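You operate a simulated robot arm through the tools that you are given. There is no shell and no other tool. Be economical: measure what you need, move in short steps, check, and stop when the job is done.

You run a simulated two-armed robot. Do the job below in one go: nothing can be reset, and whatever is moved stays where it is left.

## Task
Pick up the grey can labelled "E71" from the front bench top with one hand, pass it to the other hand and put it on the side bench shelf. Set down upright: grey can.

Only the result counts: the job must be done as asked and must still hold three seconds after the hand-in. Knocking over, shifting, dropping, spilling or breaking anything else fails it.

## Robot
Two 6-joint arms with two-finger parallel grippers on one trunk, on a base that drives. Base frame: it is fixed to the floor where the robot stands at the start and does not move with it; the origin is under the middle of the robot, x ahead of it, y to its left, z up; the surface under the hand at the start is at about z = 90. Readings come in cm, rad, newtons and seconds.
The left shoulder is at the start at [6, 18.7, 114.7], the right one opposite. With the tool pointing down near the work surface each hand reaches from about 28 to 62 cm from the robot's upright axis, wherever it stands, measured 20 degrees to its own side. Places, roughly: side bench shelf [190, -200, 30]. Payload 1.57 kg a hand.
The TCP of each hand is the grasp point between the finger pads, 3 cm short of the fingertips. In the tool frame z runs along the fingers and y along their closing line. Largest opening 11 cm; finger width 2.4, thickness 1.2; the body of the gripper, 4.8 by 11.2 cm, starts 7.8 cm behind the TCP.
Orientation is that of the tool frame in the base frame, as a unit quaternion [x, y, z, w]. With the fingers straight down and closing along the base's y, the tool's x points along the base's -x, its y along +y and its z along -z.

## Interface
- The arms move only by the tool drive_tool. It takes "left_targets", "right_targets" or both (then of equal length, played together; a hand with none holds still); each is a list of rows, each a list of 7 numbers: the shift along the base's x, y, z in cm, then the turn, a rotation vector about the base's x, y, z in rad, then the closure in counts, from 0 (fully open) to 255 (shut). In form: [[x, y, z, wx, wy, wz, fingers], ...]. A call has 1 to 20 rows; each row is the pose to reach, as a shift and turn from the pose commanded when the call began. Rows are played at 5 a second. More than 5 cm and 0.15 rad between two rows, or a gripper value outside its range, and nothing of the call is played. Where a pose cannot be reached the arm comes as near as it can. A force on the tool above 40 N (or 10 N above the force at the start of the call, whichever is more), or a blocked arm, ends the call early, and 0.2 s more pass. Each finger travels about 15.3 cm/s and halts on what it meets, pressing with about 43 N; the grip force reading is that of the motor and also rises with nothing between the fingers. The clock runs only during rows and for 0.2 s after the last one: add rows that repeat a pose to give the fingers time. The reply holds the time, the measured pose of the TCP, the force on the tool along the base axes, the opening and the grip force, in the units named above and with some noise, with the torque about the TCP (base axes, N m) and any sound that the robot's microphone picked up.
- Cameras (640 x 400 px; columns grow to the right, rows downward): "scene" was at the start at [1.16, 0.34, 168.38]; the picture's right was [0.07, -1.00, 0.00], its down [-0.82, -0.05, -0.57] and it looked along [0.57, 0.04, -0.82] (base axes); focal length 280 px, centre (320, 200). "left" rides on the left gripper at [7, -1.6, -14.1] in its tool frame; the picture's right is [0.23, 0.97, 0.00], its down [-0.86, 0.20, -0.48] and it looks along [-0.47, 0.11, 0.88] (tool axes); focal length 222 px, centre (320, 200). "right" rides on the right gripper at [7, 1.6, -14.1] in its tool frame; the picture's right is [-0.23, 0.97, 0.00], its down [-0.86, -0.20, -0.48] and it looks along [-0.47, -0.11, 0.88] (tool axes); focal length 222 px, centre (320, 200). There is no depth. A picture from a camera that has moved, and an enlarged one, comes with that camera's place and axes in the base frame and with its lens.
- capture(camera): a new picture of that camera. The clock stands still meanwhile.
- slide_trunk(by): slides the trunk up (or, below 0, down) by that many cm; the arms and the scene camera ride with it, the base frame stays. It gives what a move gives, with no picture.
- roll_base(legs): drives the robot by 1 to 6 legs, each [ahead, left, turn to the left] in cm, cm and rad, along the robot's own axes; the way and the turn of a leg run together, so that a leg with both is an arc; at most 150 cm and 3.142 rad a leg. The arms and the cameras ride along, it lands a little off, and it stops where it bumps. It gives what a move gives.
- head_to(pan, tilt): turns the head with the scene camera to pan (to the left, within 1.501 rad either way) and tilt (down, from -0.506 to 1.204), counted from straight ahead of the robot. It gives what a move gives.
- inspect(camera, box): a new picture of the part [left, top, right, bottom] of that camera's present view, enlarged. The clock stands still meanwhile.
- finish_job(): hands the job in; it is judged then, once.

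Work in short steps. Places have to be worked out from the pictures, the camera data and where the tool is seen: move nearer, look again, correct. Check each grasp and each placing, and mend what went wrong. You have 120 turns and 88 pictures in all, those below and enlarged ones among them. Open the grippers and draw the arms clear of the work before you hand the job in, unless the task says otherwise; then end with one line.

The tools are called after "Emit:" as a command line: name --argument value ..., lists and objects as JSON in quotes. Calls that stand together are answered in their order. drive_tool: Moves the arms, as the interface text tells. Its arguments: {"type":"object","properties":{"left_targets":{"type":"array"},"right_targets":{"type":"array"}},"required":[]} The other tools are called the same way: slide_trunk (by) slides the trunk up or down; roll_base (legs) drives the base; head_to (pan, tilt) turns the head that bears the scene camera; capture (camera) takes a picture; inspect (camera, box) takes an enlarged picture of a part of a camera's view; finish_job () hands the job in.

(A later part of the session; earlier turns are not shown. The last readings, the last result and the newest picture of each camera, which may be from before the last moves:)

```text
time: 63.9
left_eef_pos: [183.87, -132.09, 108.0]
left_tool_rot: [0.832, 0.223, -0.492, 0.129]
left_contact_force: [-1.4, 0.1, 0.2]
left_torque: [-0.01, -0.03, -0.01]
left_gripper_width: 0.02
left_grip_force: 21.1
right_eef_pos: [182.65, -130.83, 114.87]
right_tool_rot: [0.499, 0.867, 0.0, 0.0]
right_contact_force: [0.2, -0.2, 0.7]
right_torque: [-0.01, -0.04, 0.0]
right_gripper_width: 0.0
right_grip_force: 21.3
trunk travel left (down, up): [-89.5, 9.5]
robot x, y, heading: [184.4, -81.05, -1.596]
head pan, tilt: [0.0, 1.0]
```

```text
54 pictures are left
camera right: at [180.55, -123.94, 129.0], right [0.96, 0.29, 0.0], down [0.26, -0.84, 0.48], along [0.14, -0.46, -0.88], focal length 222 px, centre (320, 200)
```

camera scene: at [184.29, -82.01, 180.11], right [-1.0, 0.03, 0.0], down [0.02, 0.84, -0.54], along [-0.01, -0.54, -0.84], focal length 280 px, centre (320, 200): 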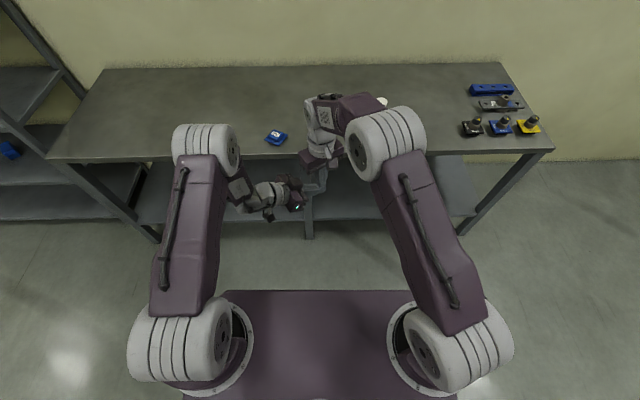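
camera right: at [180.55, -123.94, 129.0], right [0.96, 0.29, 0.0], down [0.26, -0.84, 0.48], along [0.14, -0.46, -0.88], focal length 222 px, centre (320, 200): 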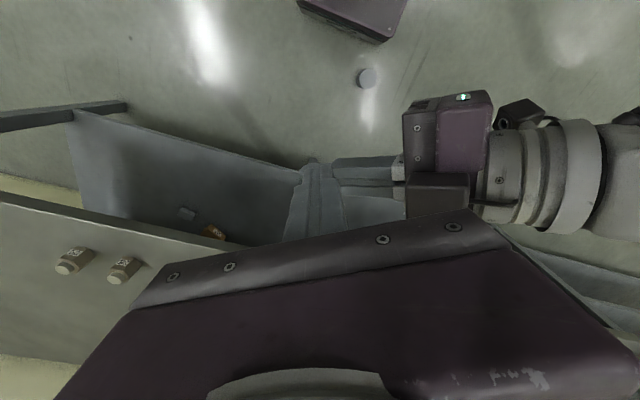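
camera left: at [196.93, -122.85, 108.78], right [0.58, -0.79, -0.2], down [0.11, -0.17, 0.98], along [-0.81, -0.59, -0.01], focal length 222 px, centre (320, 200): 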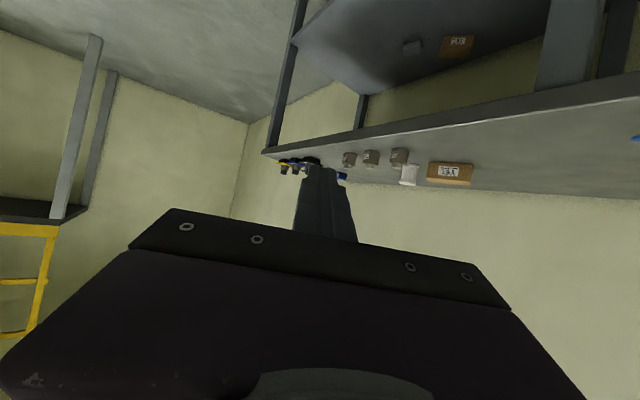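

The can is on the floor near [200,-118]. Retract hands (smaller steps) and enlarge the view of it.

Emit:
drive_tool --left_targets '[[4.2, 2.4, 0, 0, 0, 0, 0], [8.4, 4.8, 0, 0, 0, 0, 0], [12.6, 7.2, 0, 0, 0, 0, 0], [16, 8, 2, 0, 0, 0, 0], [19, 8, 4, 0, 0, 0, 0], [22, 8, 6, 0, 0, 0, 0], [22, 8, 6, 0, 0, 0, 0]]' --right_targets '[[0, 0, 2, 0, 0, 0, 255], [0, 0, 3, 0, 0, 0, 200], [-3, 0, 3, 0, 0, 0, 0], [-6, 0, 3, 0, 0, 0, 0], [-9, 0, 3, 0, 0, 0, 0], [-9, 0, 3, 0, 0, 0, 0], [-9, 0, 3, 0, 0, 0, 0]]'

Emit:
inspect --camera "right" --box '[280, 20, 480, 145]'

Emit:
capture --camera "scene"

```text
time: 65.5
left_eef_pos: [206.13, -123.66, 114.32]
left_tool_rot: [0.831, 0.223, -0.493, 0.132]
left_contact_force: [0.3, 0.5, 0.0]
left_torque: [-0.01, 0.03, -0.01]
left_gripper_width: 11.0
left_grip_force: 0.0
left hand out of reach, approached as far as the arm can: row 1, 2, 3, 4
right_eef_pos: [173.63, -130.92, 117.79]
right_tool_rot: [0.499, 0.867, 0.001, 0.0]
right_contact_force: [-0.9, 0.9, 0.3]
right_torque: [0.02, -0.03, -0.02]
right_gripper_width: 11.01
right_grip_force: 0.1
trunk travel left (down, up): [-89.5, 9.5]
robot x, y, heading: [184.63, -81.11, -1.602]
head pan, tilt: [0.0, 1.0]
```

```text
3.20 times, centred on (380, 82) of right
camera zoom: at [171.54, -124.0, 131.91], right [0.96, 0.29, 0.0], down [0.26, -0.84, 0.48], along [0.14, -0.46, -0.88], focal length 711 px, centre (128, 576)
```

zoom: 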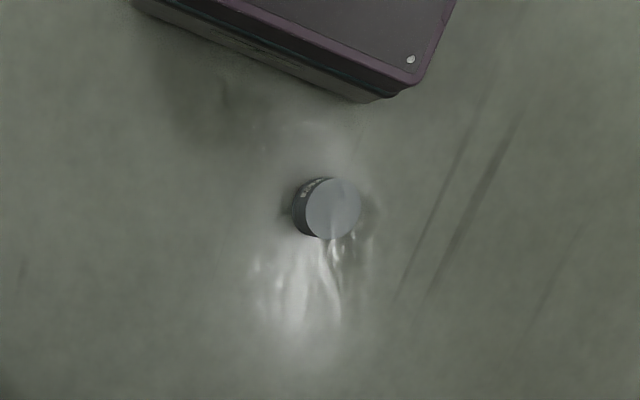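

```text
52 pictures are left
camera scene: at [184.32, -82.03, 180.1], right [-1.0, 0.03, 0.0], down [0.02, 0.84, -0.54], along [-0.01, -0.54, -0.84], focal length 280 px, centre (320, 200)
```

scene: 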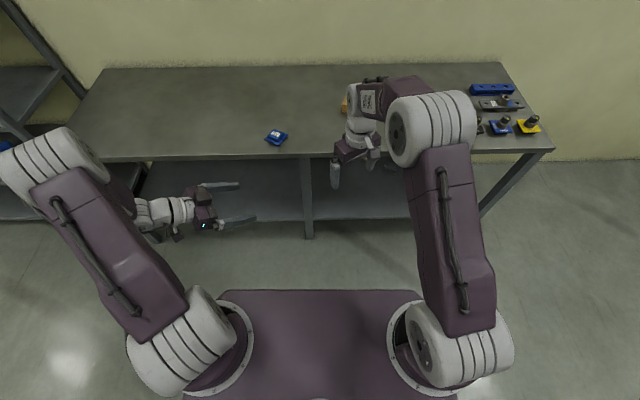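

The can landed upright on the floor at about [202,-118]. I back the base off so it lies 55 cm ahead, and set the left hand back to pointing down and the right hand to the tilted receiving pose.

Emit:
roll_base --legs '[[-18.5, 0, 0], [0, 13, 0]]'

Emit:
drive_tool --left_targets '[[0, 0, 0, 0.067, -0.116, 0, 0], [0, 0, 0, 0.134, -0.232, 0, 0], [0, 0, 0, 0.201, -0.348, 0, 0], [0, 0, 0, 0.268, -0.464, 0, 0], [0, 0, 0, 0.335, -0.579, 0, 0], [0, 0, 0, 0.402, -0.695, 0, 0], [0, 0, 0, 0.469, -0.811, 0, 0], [0, 0, 0, 0.5355, -0.927, 0, 0], [0, 0, 0, 0.5355, -0.927, 0, 0]]' --right_targets '[[-1, 0, 0, -0.116, -0.067, 0, 0], [-2, 0, 0, -0.232, -0.134, 0, 0], [-3, 0, 0, -0.348, -0.201, 0, 0], [-4, 0, 0, -0.464, -0.268, 0, 0], [-5, 0, 0, -0.579, -0.335, 0, 0], [-5, 0, 0, -0.695, -0.402, 0, 0], [-5, 0, 0, -0.811, -0.469, 0, 0], [-5, 0, 0, -0.927, -0.5355, 0, 0], [-5, 0, 0, -0.927, -0.5355, 0, 0]]'

Emit:
head_to --pan 0 --tilt 1.1

Emit:
capture --camera "scene"

Emit:
capture --camera "left"

```text
time: 67.9
left_eef_pos: [218.76, -106.09, 114.47]
left_tool_rot: [0.831, 0.22, -0.493, 0.131]
left_contact_force: [-0.7, 0.7, -0.2]
left_torque: [-0.02, -0.01, 0.05]
left_gripper_width: 11.01
left_grip_force: 0.0
right_eef_pos: [186.43, -113.13, 117.93]
right_tool_rot: [0.502, 0.865, 0.0, 0.001]
right_contact_force: [-0.7, 0.3, -0.9]
right_torque: [0.02, 0.0, -0.01]
right_gripper_width: 11.02
right_grip_force: 0.1
trunk travel left (down, up): [-89.5, 9.5]
robot x, y, heading: [197.59, -62.9, -1.605]
head pan, tilt: [0.0, 1.0]
```

```text
time: 69.9
left_eef_pos: [218.98, -106.13, 114.22]
left_tool_rot: [0.966, 0.257, -0.001, -0.002]
left_contact_force: [0.3, 0.0, -0.1]
left_torque: [-0.01, 0.01, -0.02]
left_gripper_width: 10.98
left_grip_force: 0.1
right_eef_pos: [181.12, -114.35, 118.91]
right_tool_rot: [0.432, 0.745, -0.25, 0.443]
right_contact_force: [-0.5, 0.1, 0.4]
right_torque: [0.0, -0.03, -0.01]
right_gripper_width: 11.02
right_grip_force: 0.0
right hand out of reach, approached as far as the arm can: row 4, 5, 8, 9
trunk travel left (down, up): [-89.5, 9.5]
robot x, y, heading: [197.46, -63.26, -1.602]
head pan, tilt: [0.0, 1.0]
```

```text
time: 70.6
left_eef_pos: [218.99, -106.15, 114.3]
left_tool_rot: [0.966, 0.258, -0.001, -0.002]
left_contact_force: [-0.1, 0.0, 0.1]
left_torque: [0.01, 0.02, -0.02]
left_gripper_width: 10.97
left_grip_force: 0.1
right_eef_pos: [181.19, -114.42, 119.07]
right_tool_rot: [0.433, 0.745, -0.25, 0.442]
right_contact_force: [-0.6, 1.0, -0.2]
right_torque: [-0.02, -0.02, 0.01]
right_gripper_width: 10.99
right_grip_force: 0.0
trunk travel left (down, up): [-89.5, 9.5]
robot x, y, heading: [197.98, -63.21, -1.601]
head pan, tilt: [0.0, 1.1]
```

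```text
51 pictures are left
camera scene: at [197.62, -63.68, 179.44], right [-1.0, 0.03, 0.0], down [0.03, 0.89, -0.45], along [-0.02, -0.45, -0.89], focal length 280 px, centre (320, 200)
```

scene: 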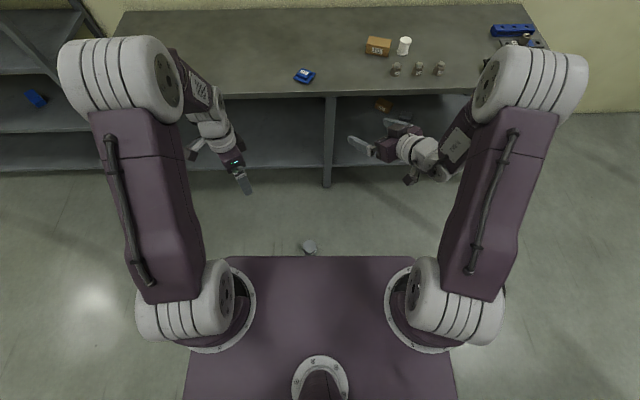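

```text
50 pictures are left
camera left: at [224.46, -101.32, 128.42], right [0.68, -0.73, -0.01], down [-0.64, -0.6, 0.48], along [-0.35, -0.32, -0.88], focal length 222 px, centre (320, 200)
```

left: 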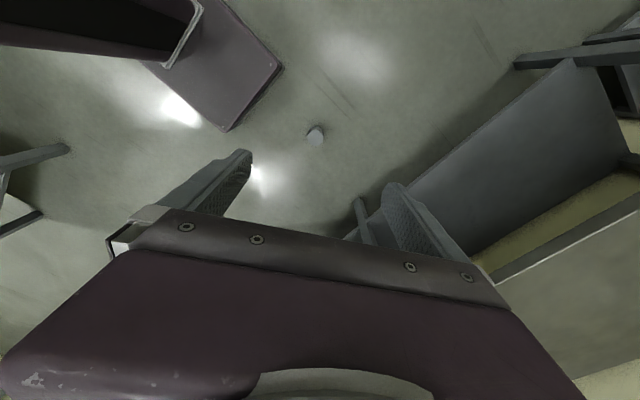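

The can stands at about [202,-117.7]; both hands are oriented. I lower the trunk by 75.

Emit:
slide_trunk --by -75

Emit:
capture --camera "scene"

Emit:
capture --camera "left"

```text
refused: -75 is not a number from -40 to 40
```

```text
49 pictures are left
camera scene: at [197.62, -63.68, 179.44], right [-1.0, 0.03, 0.0], down [0.03, 0.89, -0.45], along [-0.02, -0.45, -0.89], focal length 280 px, centre (320, 200)
```

scene: 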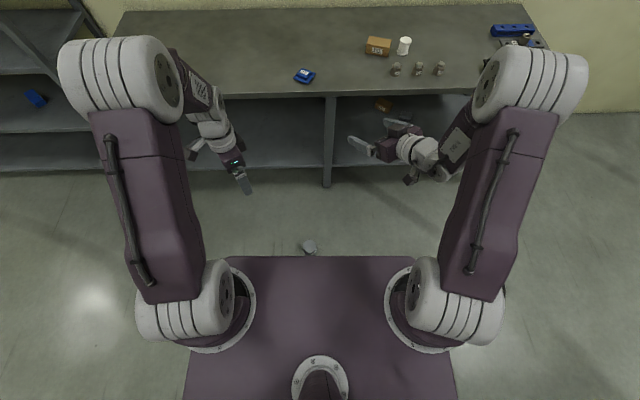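

```text
48 pictures are left
camera left: at [224.46, -101.32, 128.42], right [0.68, -0.73, -0.01], down [-0.64, -0.6, 0.48], along [-0.35, -0.32, -0.88], focal length 222 px, centre (320, 200)
```

left: 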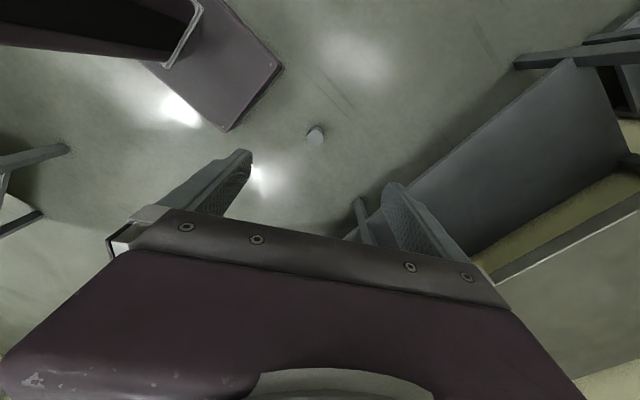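

The slide is limited to 40 per call; I use two calls.

Emit:
slide_trunk --by -40

Emit:
slide_trunk --by -33

Emit:
capture --camera "left"

Emit:
capture --camera "scene"

```text
time: 74.4
left_eef_pos: [218.94, -106.07, 74.21]
left_tool_rot: [0.966, 0.258, 0.0, -0.002]
left_contact_force: [-0.2, -0.7, 0.0]
left_torque: [0.02, 0.0, 0.0]
left_gripper_width: 10.97
left_grip_force: 0.0
right_eef_pos: [181.27, -114.55, 79.04]
right_tool_rot: [0.433, 0.745, -0.25, 0.442]
right_contact_force: [-0.1, -0.3, -0.9]
right_torque: [-0.01, -0.02, 0.03]
right_gripper_width: 11.0
right_grip_force: 0.1
trunk travel left (down, up): [-49.5, 49.5]
robot x, y, heading: [197.7, -63.54, -1.604]
head pan, tilt: [0.0, 1.1]
```

```text
time: 77.7
left_eef_pos: [219.0, -106.15, 41.27]
left_tool_rot: [0.966, 0.258, -0.001, -0.003]
left_contact_force: [1.1, -0.3, -0.5]
left_torque: [-0.05, 0.02, -0.02]
left_gripper_width: 11.0
left_grip_force: 0.1
right_eef_pos: [181.15, -114.48, 46.04]
right_tool_rot: [0.432, 0.745, -0.25, 0.442]
right_contact_force: [0.1, 0.4, 0.1]
right_torque: [-0.02, 0.02, 0.02]
right_gripper_width: 11.01
right_grip_force: 0.1
trunk travel left (down, up): [-16.5, 82.5]
robot x, y, heading: [197.58, -63.02, -1.603]
head pan, tilt: [0.0, 1.1]
```

```text
47 pictures are left
camera left: at [224.42, -101.34, 55.43], right [0.68, -0.73, -0.01], down [-0.64, -0.6, 0.48], along [-0.35, -0.32, -0.88], focal length 222 px, centre (320, 200)
```

left: 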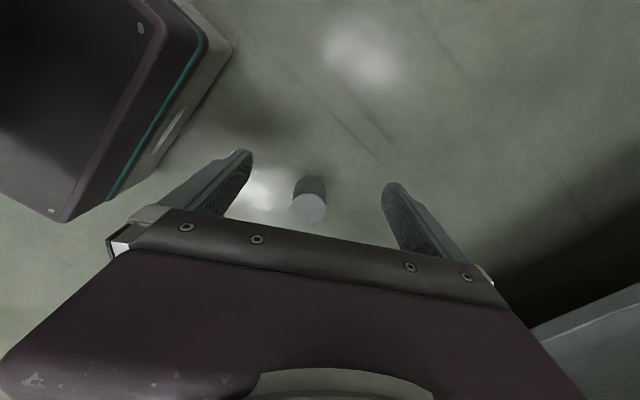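

```text
46 pictures are left
camera scene: at [197.56, -63.7, 106.44], right [-1.0, 0.03, 0.0], down [0.03, 0.89, -0.45], along [-0.02, -0.45, -0.89], focal length 280 px, centre (320, 200)
```

scene: 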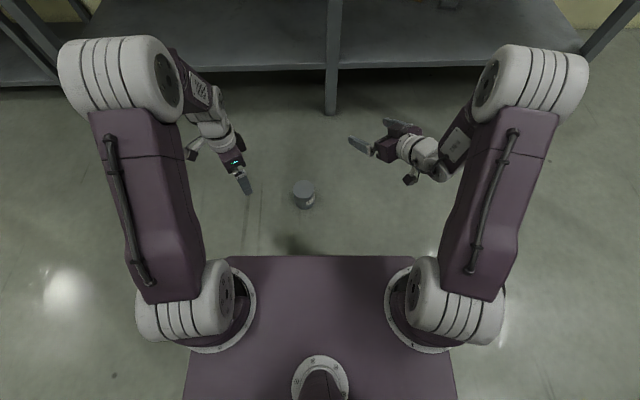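

The can stands upright at about [202.2,-118]. I lower the trunk the rest and bring the left hand over it.

Emit:
slide_trunk --by -15

Emit:
drive_tool --left_targets '[[-3.4, -2.4, 0, 0, 0, 0, 0], [-6.8, -4.8, 0, 0, 0, 0, 0], [-10, -7.1, 0, 0, 0, 0, 0], [-13.5, -9.5, 0, 0, 0, 0, 0], [-16.8, -11.9, 0, 0, 0, 0, 0], [-16.8, -11.9, 0, 0, 0, 0, 0]]'

Emit:
capture --camera "left"

Emit:
capture --camera "scene"

```text
time: 79.4
left_eef_pos: [218.97, -106.15, 26.34]
left_tool_rot: [0.966, 0.257, -0.001, -0.002]
left_contact_force: [0.1, 0.9, -0.2]
left_torque: [0.01, -0.01, -0.01]
left_gripper_width: 11.0
left_grip_force: 0.0
right_eef_pos: [181.07, -114.47, 30.97]
right_tool_rot: [0.432, 0.745, -0.25, 0.443]
right_contact_force: [-0.6, -0.2, 0.4]
right_torque: [0.04, -0.02, 0.02]
right_gripper_width: 11.01
right_grip_force: 0.0
trunk travel left (down, up): [-1.5, 97.5]
robot x, y, heading: [197.71, -63.18, -1.606]
head pan, tilt: [0.0, 1.1]
```

```text
time: 80.8
left_eef_pos: [201.88, -118.02, 26.29]
left_tool_rot: [0.966, 0.257, -0.001, -0.003]
left_contact_force: [0.1, 0.0, 0.2]
left_torque: [-0.02, -0.01, 0.01]
left_gripper_width: 10.99
left_grip_force: 0.1
right_eef_pos: [181.08, -114.54, 30.99]
right_tool_rot: [0.433, 0.744, -0.25, 0.442]
right_contact_force: [-0.4, 0.1, -0.2]
right_torque: [0.02, -0.01, -0.02]
right_gripper_width: 10.99
right_grip_force: 0.1
trunk travel left (down, up): [-1.5, 97.5]
robot x, y, heading: [197.61, -62.79, -1.607]
head pan, tilt: [0.0, 1.1]
```

```text
45 pictures are left
camera left: at [207.41, -113.17, 40.46], right [0.68, -0.73, -0.01], down [-0.64, -0.6, 0.48], along [-0.35, -0.32, -0.88], focal length 222 px, centre (320, 200)
```

left: 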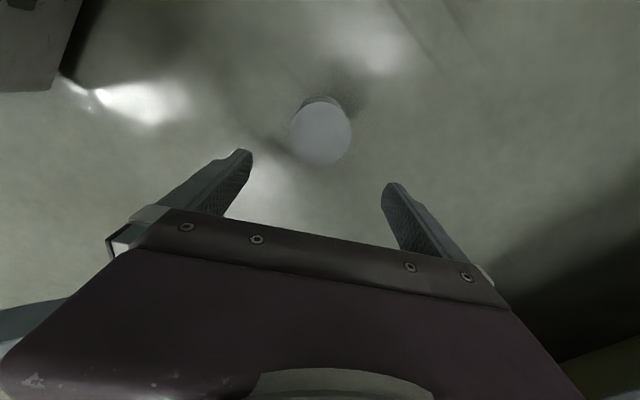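

```text
44 pictures are left
camera scene: at [197.56, -63.71, 91.44], right [-1.0, 0.03, 0.0], down [0.03, 0.89, -0.45], along [-0.02, -0.45, -0.89], focal length 280 px, centre (320, 200)
```

scene: 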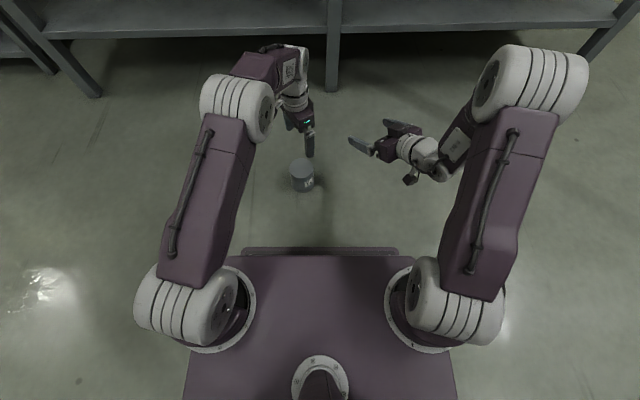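

Slight correction (can at ≈[202.7,-117.5]); descend so the tips are just above it.

Emit:
drive_tool --left_targets '[[0.4, 0.3, -3, 0, 0, 0, 0], [0.8, 0.5, -6.5, 0, 0, 0, 0], [0.8, 0.5, -10, 0, 0, 0, 0], [0.8, 0.5, -11.5, 0, 0, 0, 0], [0.8, 0.5, -11.5, 0, 0, 0, 0]]'

Emit:
capture --camera "left"

Emit:
inspect --camera "scene" --box '[230, 90, 390, 240]'

```text
time: 82.0
left_eef_pos: [202.94, -117.56, 14.9]
left_tool_rot: [0.966, 0.258, -0.001, -0.002]
left_contact_force: [0.8, -0.2, 0.4]
left_torque: [-0.03, -0.02, -0.01]
left_gripper_width: 11.0
left_grip_force: 0.0
right_eef_pos: [181.05, -114.45, 31.04]
right_tool_rot: [0.433, 0.745, -0.25, 0.442]
right_contact_force: [-0.4, 0.0, -0.7]
right_torque: [0.02, 0.01, 0.0]
right_gripper_width: 11.02
right_grip_force: 0.0
trunk travel left (down, up): [-1.5, 97.5]
robot x, y, heading: [197.46, -63.27, -1.603]
head pan, tilt: [0.0, 1.1]
```

```text
43 pictures are left
camera left: at [208.26, -112.89, 29.04], right [0.68, -0.73, -0.01], down [-0.64, -0.6, 0.48], along [-0.35, -0.32, -0.88], focal length 222 px, centre (320, 200)
```

left: 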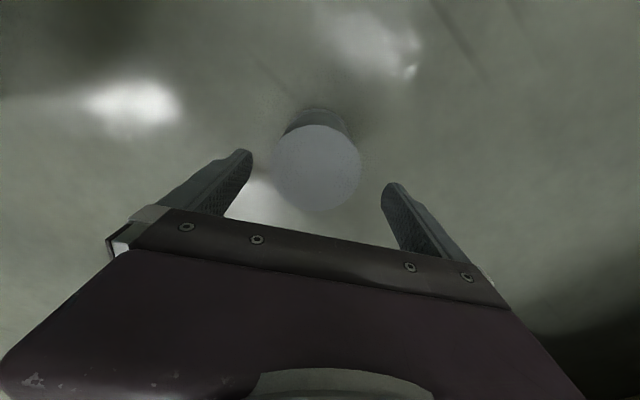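

```text
2.67 times, centred on (310, 165) of scene
camera zoom: at [197.56, -63.71, 91.44], right [-1.0, 0.03, 0.0], down [0.03, 0.89, -0.45], along [-0.02, -0.45, -0.89], focal length 745 px, centre (347, 293)
```

zoom: 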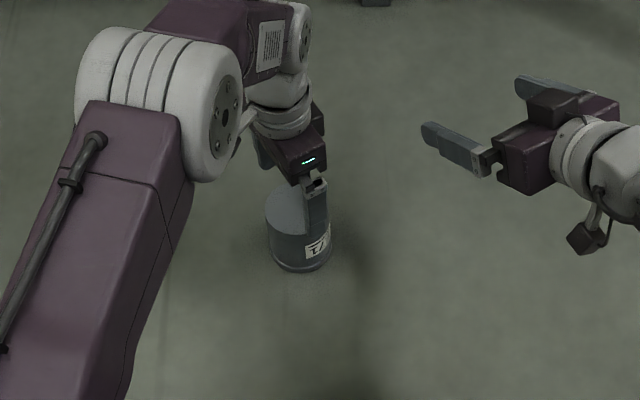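

Aligned. I descend deep (TCP z≈4.5, tips 1.5 above the floor) and close while the can still stands on the floor.

Emit:
drive_tool --left_targets '[[0, 0, -3, 0, 0, 0, 0], [0, 0, -6, 0, 0, 0, 0], [0, 0, -8.5, 0, 0, 0, 0], [0, 0, -10.3, 0, 0, 0, 0], [0, 0, -10.3, 0, 0, 0, 0], [0, 0, -10.3, 0, 0, 0, 40], [0, 0, -10.3, 0, 0, 0, 255], [0, 0, -10.3, 0, 0, 0, 255], [0, 0, -10.3, 0, 0, 0, 255]]'

Emit:
inspect --camera "scene" --box '[230, 90, 390, 240]'

Emit:
capture --camera "left"

Emit:
capture --camera "right"

```text
time: 84.0
left_eef_pos: [202.93, -117.52, 4.44]
left_tool_rot: [0.966, 0.259, -0.001, -0.003]
left_contact_force: [2.2, -0.5, 0.8]
left_torque: [-0.19, -0.1, 0.03]
left_gripper_width: 8.53
left_grip_force: 43.3
right_eef_pos: [181.22, -114.38, 30.98]
right_tool_rot: [0.433, 0.745, -0.25, 0.442]
right_contact_force: [0.2, -0.4, -0.6]
right_torque: [-0.01, -0.01, 0.01]
right_gripper_width: 11.01
right_grip_force: 0.1
trunk travel left (down, up): [-1.5, 97.5]
robot x, y, heading: [197.54, -63.01, -1.598]
head pan, tilt: [0.0, 1.1]
```

```text
2.67 times, centred on (310, 165) of scene
camera zoom: at [197.56, -63.71, 91.44], right [-1.0, 0.03, 0.0], down [0.03, 0.89, -0.45], along [-0.02, -0.45, -0.89], focal length 745 px, centre (347, 293)
```

zoom: 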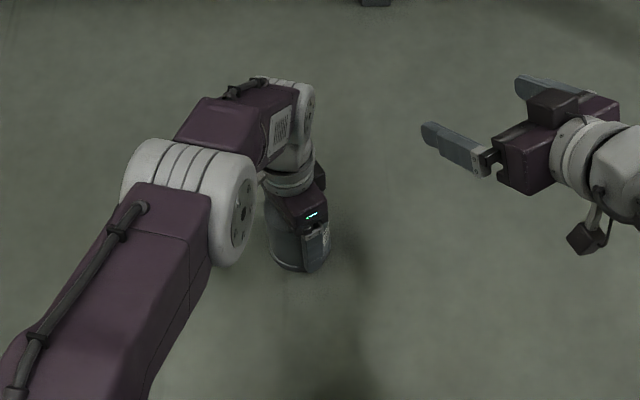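

```text
40 pictures are left
camera left: at [208.36, -112.71, 18.58], right [0.68, -0.73, -0.01], down [-0.64, -0.6, 0.48], along [-0.35, -0.32, -0.88], focal length 222 px, centre (320, 200)
```

left: 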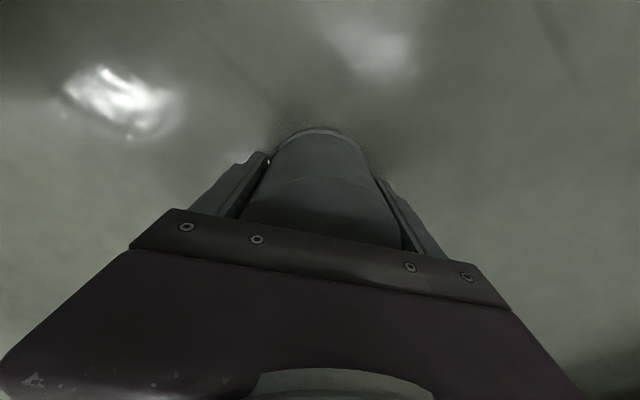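

```text
39 pictures are left
camera right: at [174.62, -99.93, 31.71], right [0.9, 0.39, 0.21], down [-0.18, -0.1, 0.98], along [0.4, -0.91, -0.02], focal length 222 px, centre (320, 200)
```

right: 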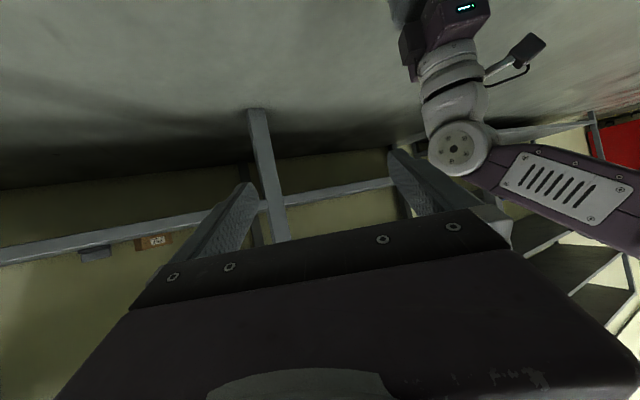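

The can is gripped deep. I lift it 2 cm and hold 2 s to measure any slipping.

Emit:
drive_tool --left_targets '[[0, 0, 1, 0, 0, 0, 255], [0, 0, 2, 0, 0, 0, 255], [0, 0, 2, 0, 0, 0, 255]]'

Emit:
inspect --camera "left" --box '[220, 110, 420, 250]'

Emit:
drive_tool --left_targets '[[0, 0, 0, 0, 0, 0, 255], [0, 0, 0, 0, 0, 0, 255], [0, 0, 0, 0, 0, 0, 255], [0, 0, 0, 0, 0, 0, 255], [0, 0, 0, 0, 0, 0, 255], [0, 0, 0, 0, 0, 0, 255], [0, 0, 0, 0, 0, 0, 255], [0, 0, 0, 0, 0, 0, 255], [0, 0, 0, 0, 0, 0, 255], [0, 0, 0, 0, 0, 0, 255]]'

Emit:
inspect --camera "left" --box '[220, 110, 420, 250]'

```text
time: 84.8
left_eef_pos: [202.98, -117.44, 6.36]
left_tool_rot: [0.966, 0.258, 0.0, -0.003]
left_contact_force: [-0.1, 0.2, -4.7]
left_torque: [0.04, -0.02, -0.01]
left_gripper_width: 8.53
left_grip_force: 42.8
right_eef_pos: [181.12, -114.45, 31.01]
right_tool_rot: [0.432, 0.745, -0.249, 0.443]
right_contact_force: [-0.4, 0.2, 0.6]
right_torque: [-0.02, 0.06, 0.01]
right_gripper_width: 11.0
right_grip_force: 0.1
trunk travel left (down, up): [-1.5, 97.5]
robot x, y, heading: [197.78, -63.29, -1.606]
head pan, tilt: [0.0, 1.1]
```

```text
2.86 times, centred on (320, 180) of left
camera zoom: at [208.43, -112.66, 20.49], right [0.68, -0.73, -0.01], down [-0.64, -0.6, 0.48], along [-0.35, -0.32, -0.88], focal length 635 px, centre (320, 257)
```

zoom: 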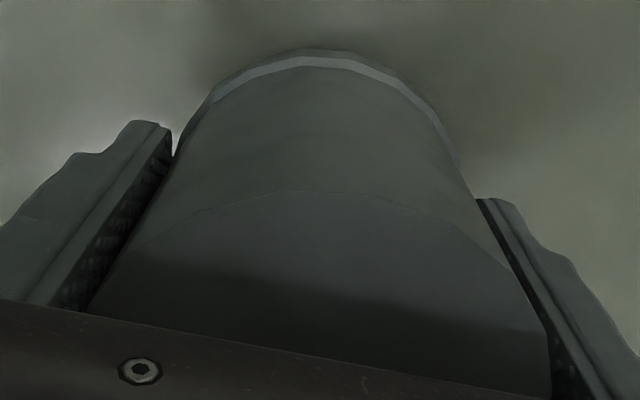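

```text
time: 87.0
left_eef_pos: [203.03, -117.49, 6.32]
left_tool_rot: [0.966, 0.257, -0.002, -0.004]
left_contact_force: [0.1, -0.4, -4.2]
left_torque: [0.01, 0.01, -0.01]
left_gripper_width: 8.54
left_grip_force: 42.9
right_eef_pos: [181.21, -114.36, 30.98]
right_tool_rot: [0.433, 0.745, -0.25, 0.442]
right_contact_force: [-0.4, 1.2, -0.7]
right_torque: [0.0, 0.0, 0.0]
right_gripper_width: 10.99
right_grip_force: 0.2
trunk travel left (down, up): [-1.5, 97.5]
robot x, y, heading: [197.69, -63.19, -1.605]
head pan, tilt: [0.0, 1.1]
```

```text
2.86 times, centred on (320, 180) of left
camera zoom: at [208.43, -112.66, 20.49], right [0.68, -0.73, -0.01], down [-0.64, -0.6, 0.48], along [-0.35, -0.32, -0.88], focal length 635 px, centre (320, 257)
```

zoom: 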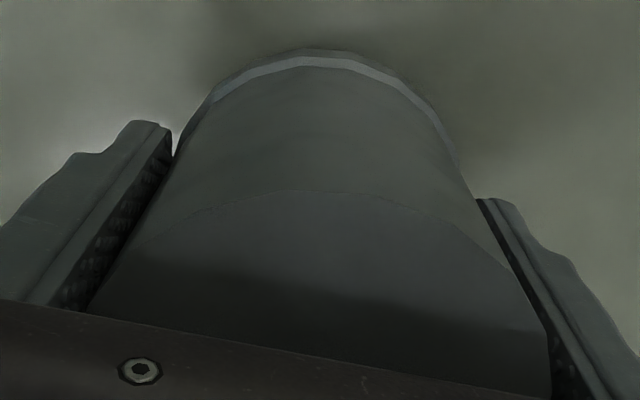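

No slipping at all with this deep grip. I lift the can with the left arm to z≈26 for the handover at a comfortable height.

Emit:
drive_tool --left_targets '[[0, 0, 2.5, 0, 0, 0, 255], [0, 0, 5, 0, 0, 0, 255], [0, 0, 7.5, 0, 0, 0, 255], [0, 0, 10, 0, 0, 0, 255], [0, 0, 12.5, 0, 0, 0, 255], [0, 0, 15, 0, 0, 0, 255], [0, 0, 17.5, 0, 0, 0, 255], [0, 0, 20, 0, 0, 0, 255], [0, 0, 20, 0, 0, 0, 255]]'

Emit:
inspect --camera "left" --box '[220, 110, 420, 250]'

```text
time: 89.0
left_eef_pos: [203.05, -117.62, 26.42]
left_tool_rot: [0.966, 0.258, 0.0, -0.004]
left_contact_force: [-0.7, -0.5, -4.5]
left_torque: [0.04, 0.01, -0.02]
left_gripper_width: 8.51
left_grip_force: 43.7
right_eef_pos: [181.09, -114.48, 30.95]
right_tool_rot: [0.433, 0.745, -0.25, 0.443]
right_contact_force: [0.2, 0.5, 0.5]
right_torque: [0.05, 0.02, -0.03]
right_gripper_width: 11.0
right_grip_force: 0.1
trunk travel left (down, up): [-1.5, 97.5]
robot x, y, heading: [197.75, -62.98, -1.6]
head pan, tilt: [0.0, 1.1]
```

```text
2.86 times, centred on (320, 180) of left
camera zoom: at [208.48, -112.79, 40.48], right [0.68, -0.73, -0.01], down [-0.64, -0.6, 0.48], along [-0.35, -0.32, -0.88], focal length 635 px, centre (320, 257)
```

zoom: 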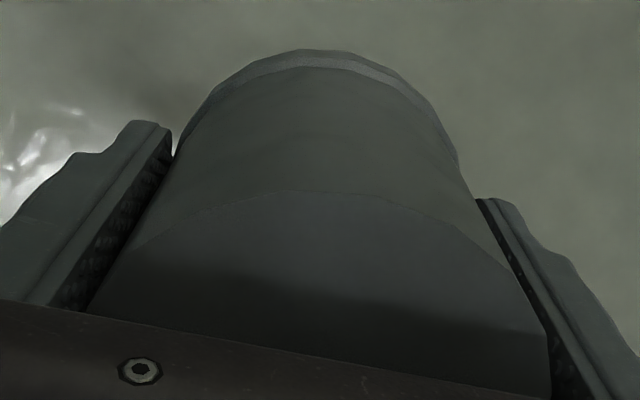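

Firm. To give the right arm room I move the can farther to the left side, then bring the right hand in from underneath (testing its reach below first).

Emit:
drive_tool --left_targets '[[2, -0.2, 0.5, 0, 0, 0, 255], [4, -0.4, 1, 0, 0, 0, 255], [6, -0.6, 1.5, 0, 0, 0, 255], [8, -0.8, 2, 0, 0, 0, 255], [10, -1, 2.5, 0, 0, 0, 255], [12, -1, 3, 0, 0, 0, 255], [12, -1, 4, 0, 0, 0, 255], [12, -1, 4, 0, 0, 0, 255]]' --right_targets '[[0, 0, -2.2, 0, 0, 0, 0], [0, 0, -4.4, 0, 0, 0, 0], [0, 0, -6.6, 0, 0, 0, 0], [0, 0, -8.8, 0, 0, 0, 0], [0, 0, -11, 0, 0, 0, 0], [0, 0, -13.2, 0, 0, 0, 0], [0, 0, -15.4, 0, 0, 0, 0], [0, 0, -17, 0, 0, 0, 0]]'

Emit:
capture --camera "scene"

```text
time: 90.8
left_eef_pos: [214.87, -118.52, 30.55]
left_tool_rot: [0.966, 0.258, -0.001, -0.003]
left_contact_force: [0.8, 0.1, -4.3]
left_torque: [0.0, 0.0, -0.02]
left_gripper_width: 8.51
left_grip_force: 43.1
right_eef_pos: [179.35, -120.09, 14.97]
right_tool_rot: [0.434, 0.745, -0.242, 0.445]
right_contact_force: [0.6, 0.0, 0.0]
right_torque: [-0.01, 0.0, 0.0]
right_gripper_width: 11.04
right_grip_force: 0.1
right hand out of reach, approached as far as the arm can: row 1, 2, 3, 4, 5, 6, 7, 8
trunk travel left (down, up): [-1.5, 97.5]
robot x, y, heading: [197.79, -63.49, -1.599]
head pan, tilt: [0.0, 1.1]
```

```text
35 pictures are left
camera scene: at [197.58, -63.74, 91.44], right [-1.0, 0.03, 0.0], down [0.03, 0.89, -0.45], along [-0.02, -0.45, -0.89], focal length 280 px, centre (320, 200)
```

scene: 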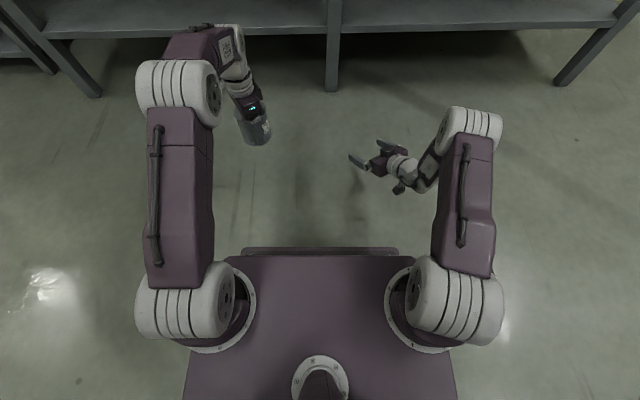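

The right arm can be low there; now I slide it under the can at z≈15.

Emit:
drive_tool --right_targets '[[4.4, 0, 0, 0, 0, 0, 0], [8.8, 0, 0, 0, 0, 0, 0], [13.2, 0, 0, 0, 0, 0, 0], [17.6, 0, 0, 0, 0, 0, 0], [22, 0, 0, 0, 0, 0, 0], [26.4, 0.6, 0, 0, 0, 0, 0], [30.8, 1.6, 0, 0, 0, 0, 0], [34.86, 2.7, 0, 0, 0, 0, 0], [34.86, 2.7, 0, 0, 0, 0, 0], [34.86, 2.7, 0, 0, 0, 0, 0]]'

Emit:
capture --camera "scene"

Emit:
capture --camera "right"

Emit:
capture --camera "left"

```text
time: 93.0
left_eef_pos: [214.93, -118.58, 30.47]
left_tool_rot: [0.966, 0.258, -0.001, -0.004]
left_contact_force: [0.1, 0.1, -4.8]
left_torque: [-0.01, -0.03, 0.0]
left_gripper_width: 8.55
left_grip_force: 43.0
right_eef_pos: [206.11, -122.15, 15.91]
right_tool_rot: [0.409, 0.76, -0.222, 0.454]
right_contact_force: [0.3, 0.5, 0.3]
right_torque: [-0.03, 0.0, 0.03]
right_gripper_width: 10.97
right_grip_force: 0.0
right hand out of reach, approached as far as the arm can: row 1, 2, 3, 4, 5, 6, 7, 8, 9, 10
trunk travel left (down, up): [-1.5, 97.5]
robot x, y, heading: [197.62, -63.13, -1.601]
head pan, tilt: [0.0, 1.1]
```

```text
34 pictures are left
camera scene: at [197.58, -63.75, 91.44], right [-1.0, 0.03, 0.0], down [0.03, 0.89, -0.45], along [-0.02, -0.45, -0.89], focal length 280 px, centre (320, 200)
```

scene: 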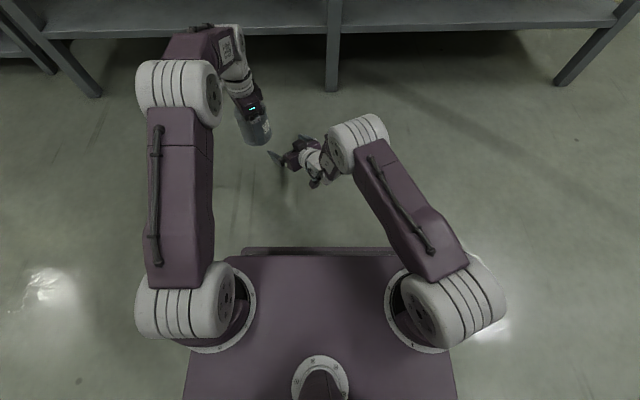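

```text
33 pictures are left
camera right: at [198.55, -108.15, 16.82], right [0.86, 0.46, 0.23], down [-0.19, -0.13, 0.97], along [0.47, -0.88, -0.03], focal length 222 px, centre (320, 200)
```

right: 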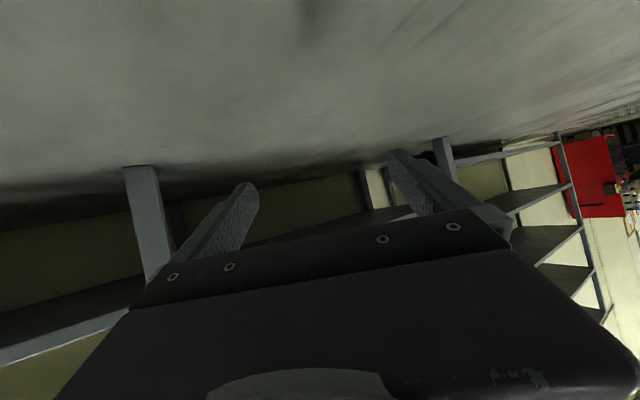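

```text
32 pictures are left
camera left: at [220.34, -113.82, 44.66], right [0.68, -0.73, -0.01], down [-0.64, -0.6, 0.48], along [-0.35, -0.32, -0.88], focal length 222 px, centre (320, 200)
```

left: 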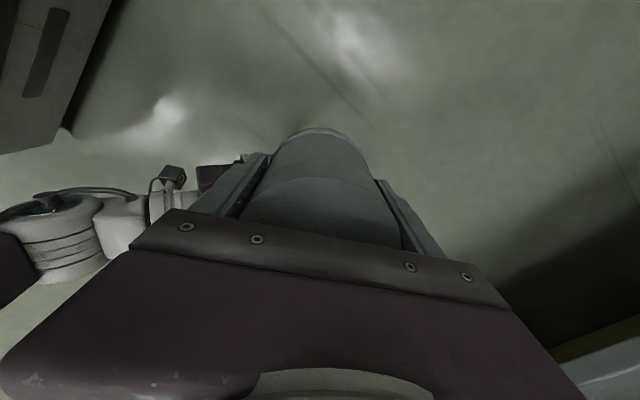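

The low pose exceeds the wrist's reach. I raise both hands to about shoulder height, where the tilted pose was nearly reachable, moving the right hand out to the right first.

Emit:
drive_tool --left_targets '[[0, 0, 0, 0, 0, 0, 255], [0, 0, 0, 0, 0, 0, 255], [0, 0, 0, 0, 0, 0, 255], [0, 0, 0, 0, 0, 0, 255], [0, 0, 1.5, 0, 0, 0, 255], [0, 0, 3, 0, 0, 0, 255], [0, 0, 4.5, 0, 0, 0, 255], [0, 0, 6, 0, 0, 0, 255], [0, 0, 7.5, 0, 0, 0, 255], [0, 0, 9, 0, 0, 0, 255], [0, 0, 10.5, 0, 0, 0, 255], [0, 0, 12, 0, 0, 0, 255], [0, 0, 12, 0, 0, 0, 255]]' --right_targets '[[-4, 0, 0, 0, 0, 0, 0], [-8, 0, 0, 0, 0, 0, 0], [-12, 0, 0, 0, 0, 0, 0], [-16, 0, 0, 0, 0, 0, 0], [-16, 0, 3.4, 0, 0, 0, 0], [-16, 0, 6.8, 0, 0, 0, 0], [-16, 0, 10.2, 0, 0, 0, 0], [-16, 0, 13.6, 0, 0, 0, 0], [-16, 0, 17, 0, 0, 0, 0], [-16, 1.5, 20.4, 0, 0, 0, 0], [-16, 3, 23.8, 0, 0, 0, 0], [-16, 5, 27, 0, 0, 0, 0], [-16, 7, 27, 0, 0, 0, 0]]'

Emit:
capture --camera "scene"

```text
time: 95.8
left_eef_pos: [214.96, -118.49, 42.42]
left_tool_rot: [0.966, 0.257, -0.001, -0.004]
left_contact_force: [-0.2, 0.6, -4.3]
left_torque: [0.03, -0.02, 0.0]
left_gripper_width: 8.54
left_grip_force: 43.1
right_eef_pos: [190.12, -116.01, 42.6]
right_tool_rot: [0.409, 0.76, -0.222, 0.454]
right_contact_force: [-0.1, 0.4, -1.1]
right_torque: [0.01, 0.0, 0.01]
right_gripper_width: 11.01
right_grip_force: 0.1
trunk travel left (down, up): [-1.5, 97.5]
robot x, y, heading: [197.52, -63.28, -1.602]
head pan, tilt: [0.0, 1.1]
```

```text
31 pictures are left
camera scene: at [197.58, -63.74, 91.44], right [-1.0, 0.03, 0.0], down [0.03, 0.89, -0.45], along [-0.02, -0.45, -0.89], focal length 280 px, centre (320, 200)
```

scene: 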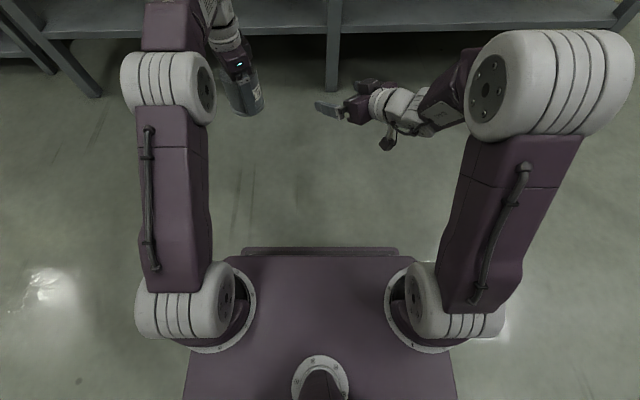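

Both arms are within reach at this height. I move the right hand to the pre-grasp point 12 cm short of the can, correcting its yaw.

Emit:
drive_tool --right_targets '[[3, 1.5, 0, 0, 0, -0.015, 0], [6, 3, 0, 0, 0, -0.03, 0], [9, 4.5, 0, 0, 0, -0.045, 0], [12, 6, 0, 0, 0, -0.06, 0], [15, 7.5, 0.1, 0, 0, -0.07, 0], [18.1, 8.9, 0.15, 0, 0, -0.08, 0], [18.1, 8.9, 0.15, 0, 0, -0.08, 0]]'

Emit:
capture --camera "right"

Emit:
capture --camera "scene"

```text
time: 97.4
left_eef_pos: [214.95, -118.47, 42.45]
left_tool_rot: [0.966, 0.258, -0.001, -0.003]
left_contact_force: [0.1, -0.2, -4.7]
left_torque: [0.04, -0.01, 0.01]
left_gripper_width: 8.53
left_grip_force: 42.7
right_eef_pos: [200.17, -110.64, 43.04]
right_tool_rot: [0.431, 0.747, -0.234, 0.448]
right_contact_force: [0.3, -0.5, -0.5]
right_torque: [-0.01, 0.01, 0.04]
right_gripper_width: 10.98
right_grip_force: 0.1
right hand out of reach, approached as far as the arm can: row 4, 5, 6, 7
trunk travel left (down, up): [-1.5, 97.5]
robot x, y, heading: [197.4, -63.24, -1.606]
head pan, tilt: [0.0, 1.1]
```

```text
30 pictures are left
camera right: at [193.33, -96.28, 43.91], right [0.88, 0.41, 0.23], down [-0.2, -0.12, 0.97], along [0.42, -0.91, -0.03], focal length 222 px, centre (320, 200)
```

right: 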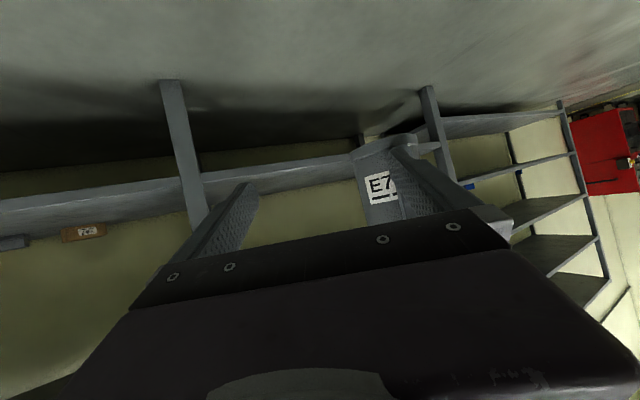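

```text
29 pictures are left
camera scene: at [197.58, -63.74, 91.44], right [-1.0, 0.03, 0.0], down [0.03, 0.89, -0.45], along [-0.02, -0.45, -0.89], focal length 280 px, centre (320, 200)
```

scene: 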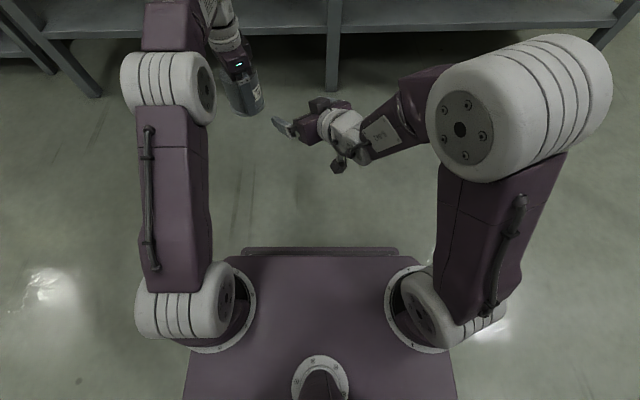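

The right hand is at its inner limit, so instead I bring the can to it with the left arm: first in front of the open fingers.

Emit:
drive_tool --left_targets '[[-3.1, -0.3, 0.1, 0, 0, 0, 255], [-6.2, -0.6, 0.2, 0, 0, 0, 255], [-9.25, -0.85, 0.25, 0, 0, 0, 255], [-9.25, -0.85, 0.25, 0, 0, 0, 255], [-9.25, -0.85, 0.25, 0, 0, 0, 255]]'

Emit:
capture --camera "right"

```text
time: 98.6
left_eef_pos: [205.68, -119.43, 42.79]
left_tool_rot: [0.966, 0.258, -0.001, -0.004]
left_contact_force: [0.0, -0.7, -5.2]
left_torque: [-0.02, 0.01, 0.01]
left_gripper_width: 8.53
left_grip_force: 43.2
right_eef_pos: [200.17, -110.71, 43.01]
right_tool_rot: [0.431, 0.747, -0.234, 0.448]
right_contact_force: [0.5, -0.5, -0.7]
right_torque: [0.02, 0.02, 0.01]
right_gripper_width: 11.0
right_grip_force: 0.2
trunk travel left (down, up): [-1.5, 97.5]
robot x, y, heading: [197.57, -63.51, -1.604]
head pan, tilt: [0.0, 1.1]
```

```text
28 pictures are left
camera right: at [193.33, -96.28, 43.9], right [0.88, 0.41, 0.23], down [-0.2, -0.12, 0.97], along [0.42, -0.91, -0.03], focal length 222 px, centre (320, 200)
```

right: 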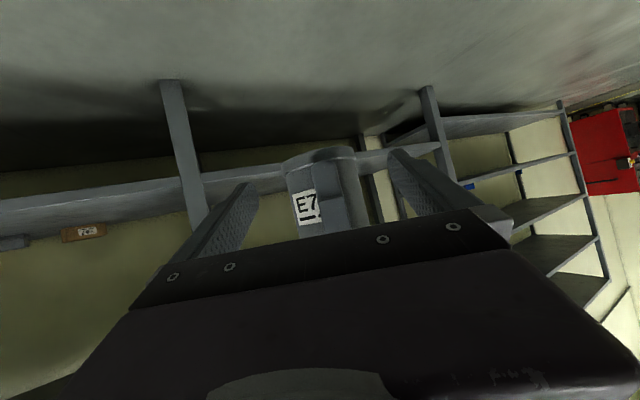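

The can is centred in front of the right fingers; I move it in between them along the approach line.

Emit:
drive_tool --left_targets '[[-1.2, 1.9, 0, 0, 0, 0, 255], [-2.4, 3.8, 0, 0, 0, 0, 255], [-3.6, 5.7, 0, 0, 0, 0, 255], [-4.8, 7.6, 0, 0, 0, 0, 255], [-4.8, 7.6, 0, 0, 0, 0, 255]]'

Emit:
capture --camera "right"

Emit:
inspect --camera "scene" --box '[200, 20, 440, 190]'

```text
time: 99.8
left_eef_pos: [201.0, -111.82, 42.74]
left_tool_rot: [0.966, 0.258, 0.0, -0.004]
left_contact_force: [-1.1, -0.4, -4.7]
left_torque: [0.02, -0.03, -0.03]
left_gripper_width: 8.54
left_grip_force: 43.1
right_eef_pos: [200.24, -110.74, 42.95]
right_tool_rot: [0.432, 0.747, -0.234, 0.448]
right_contact_force: [-0.7, 0.5, -0.1]
right_torque: [-0.03, -0.03, 0.0]
right_gripper_width: 10.99
right_grip_force: 0.1
trunk travel left (down, up): [-1.5, 97.5]
robot x, y, heading: [197.91, -63.47, -1.604]
head pan, tilt: [0.0, 1.1]
```

```text
27 pictures are left
camera right: at [193.33, -96.28, 43.91], right [0.88, 0.41, 0.23], down [-0.2, -0.12, 0.97], along [0.42, -0.91, -0.03], focal length 222 px, centre (320, 200)
```

right: 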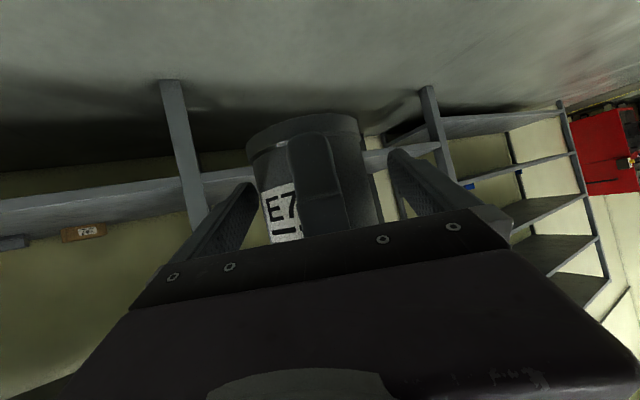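

```text
2.35 times, centred on (320, 105) of scene
camera zoom: at [197.57, -63.73, 91.44], right [-1.0, 0.03, 0.0], down [0.03, 0.89, -0.45], along [-0.02, -0.45, -0.89], focal length 658 px, centre (320, 424)
```

zoom: 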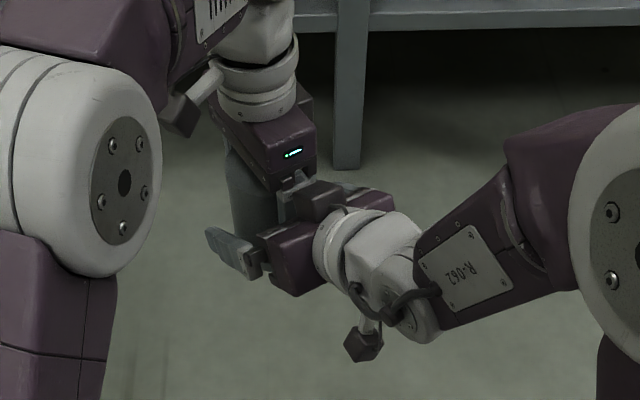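

In this view the lettering reads upright in an inverted camera and the lid rim is at the lower end: the can landed upside-down, so it must be flipped. I lean the left hand so the can is perpendicular to the right tool axis; then the right hand can grip it and later roll by 180°.

Emit:
drive_tool --left_targets '[[0, 0, 0, 0.105, 0.067, 0, 255], [0, 0, 0, 0.211, 0.134, 0, 255], [0, 0, 0, 0.316, 0.2, 0, 255], [0, 0, 0, 0.422, 0.268, 0, 255], [0, 0, 0, 0.464, 0.295, 0, 255], [0, 0, 0, 0.464, 0.295, 0, 255]]'

Emit:
capture --camera "right"

Emit:
inspect --camera "scene" --box '[200, 20, 440, 190]'

```text
time: 101.2
left_eef_pos: [201.19, -110.48, 42.06]
left_tool_rot: [0.929, 0.248, -0.083, -0.262]
left_contact_force: [0.0, 0.0, -4.6]
left_torque: [0.04, 0.0, 0.01]
left_gripper_width: 8.54
left_grip_force: 43.2
left hand out of reach, approached as far as the arm can: row 4, 5, 6
right_eef_pos: [200.26, -110.64, 43.04]
right_tool_rot: [0.432, 0.747, -0.234, 0.448]
right_contact_force: [0.2, 0.3, 0.1]
right_torque: [0.02, 0.02, -0.06]
right_gripper_width: 11.01
right_grip_force: 0.1
trunk travel left (down, up): [-1.5, 97.5]
robot x, y, heading: [197.89, -63.28, -1.606]
head pan, tilt: [0.0, 1.1]
```

```text
25 pictures are left
camera right: at [193.33, -96.28, 43.91], right [0.88, 0.41, 0.23], down [-0.2, -0.12, 0.97], along [0.42, -0.91, -0.03], focal length 222 px, centre (320, 200)
```

right: 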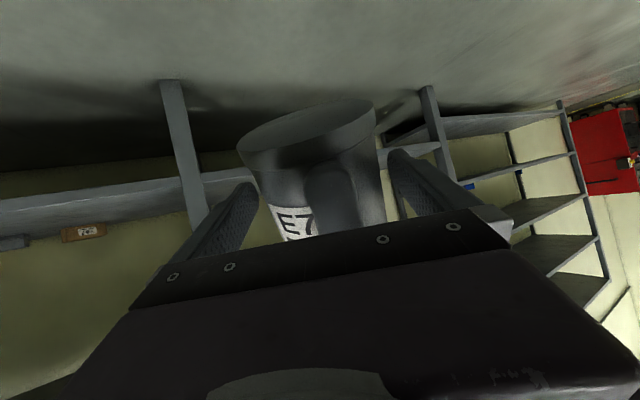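

```text
2.35 times, centred on (320, 105) of scene
camera zoom: at [197.57, -63.74, 91.44], right [-1.0, 0.03, 0.0], down [0.03, 0.89, -0.45], along [-0.02, -0.45, -0.89], focal length 658 px, centre (320, 424)
```

zoom: 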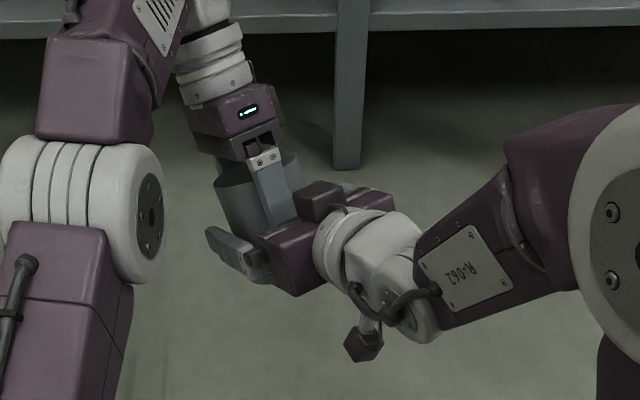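

The can is now perpendicular to the right tool axis (within 3°). I centre it by shifting the left hand 0.9 cm sideways, then close the right fingers.

Emit:
drive_tool --left_targets '[[-0.73, -0.47, 0, 0, 0, 0, 255], [-0.73, -0.47, 0, 0, 0, 0, 255], [-0.73, -0.47, 0, 0, 0, 0, 255]]'

```text
time: 102.0
left_eef_pos: [200.58, -110.41, 42.12]
left_tool_rot: [0.929, 0.248, -0.083, -0.262]
left_contact_force: [-0.7, 0.3, -4.4]
left_torque: [-0.01, -0.02, -0.03]
left_gripper_width: 8.53
left_grip_force: 42.9
left hand out of reach, approached as far as the arm can: row 1, 2, 3
right_eef_pos: [199.98, -110.67, 42.93]
right_tool_rot: [0.431, 0.747, -0.234, 0.448]
right_contact_force: [-0.9, -0.2, 0.7]
right_torque: [0.02, -0.02, 0.01]
right_gripper_width: 11.0
right_grip_force: 0.1
trunk travel left (down, up): [-1.5, 97.5]
robot x, y, heading: [197.63, -63.26, -1.597]
head pan, tilt: [0.0, 1.1]
```

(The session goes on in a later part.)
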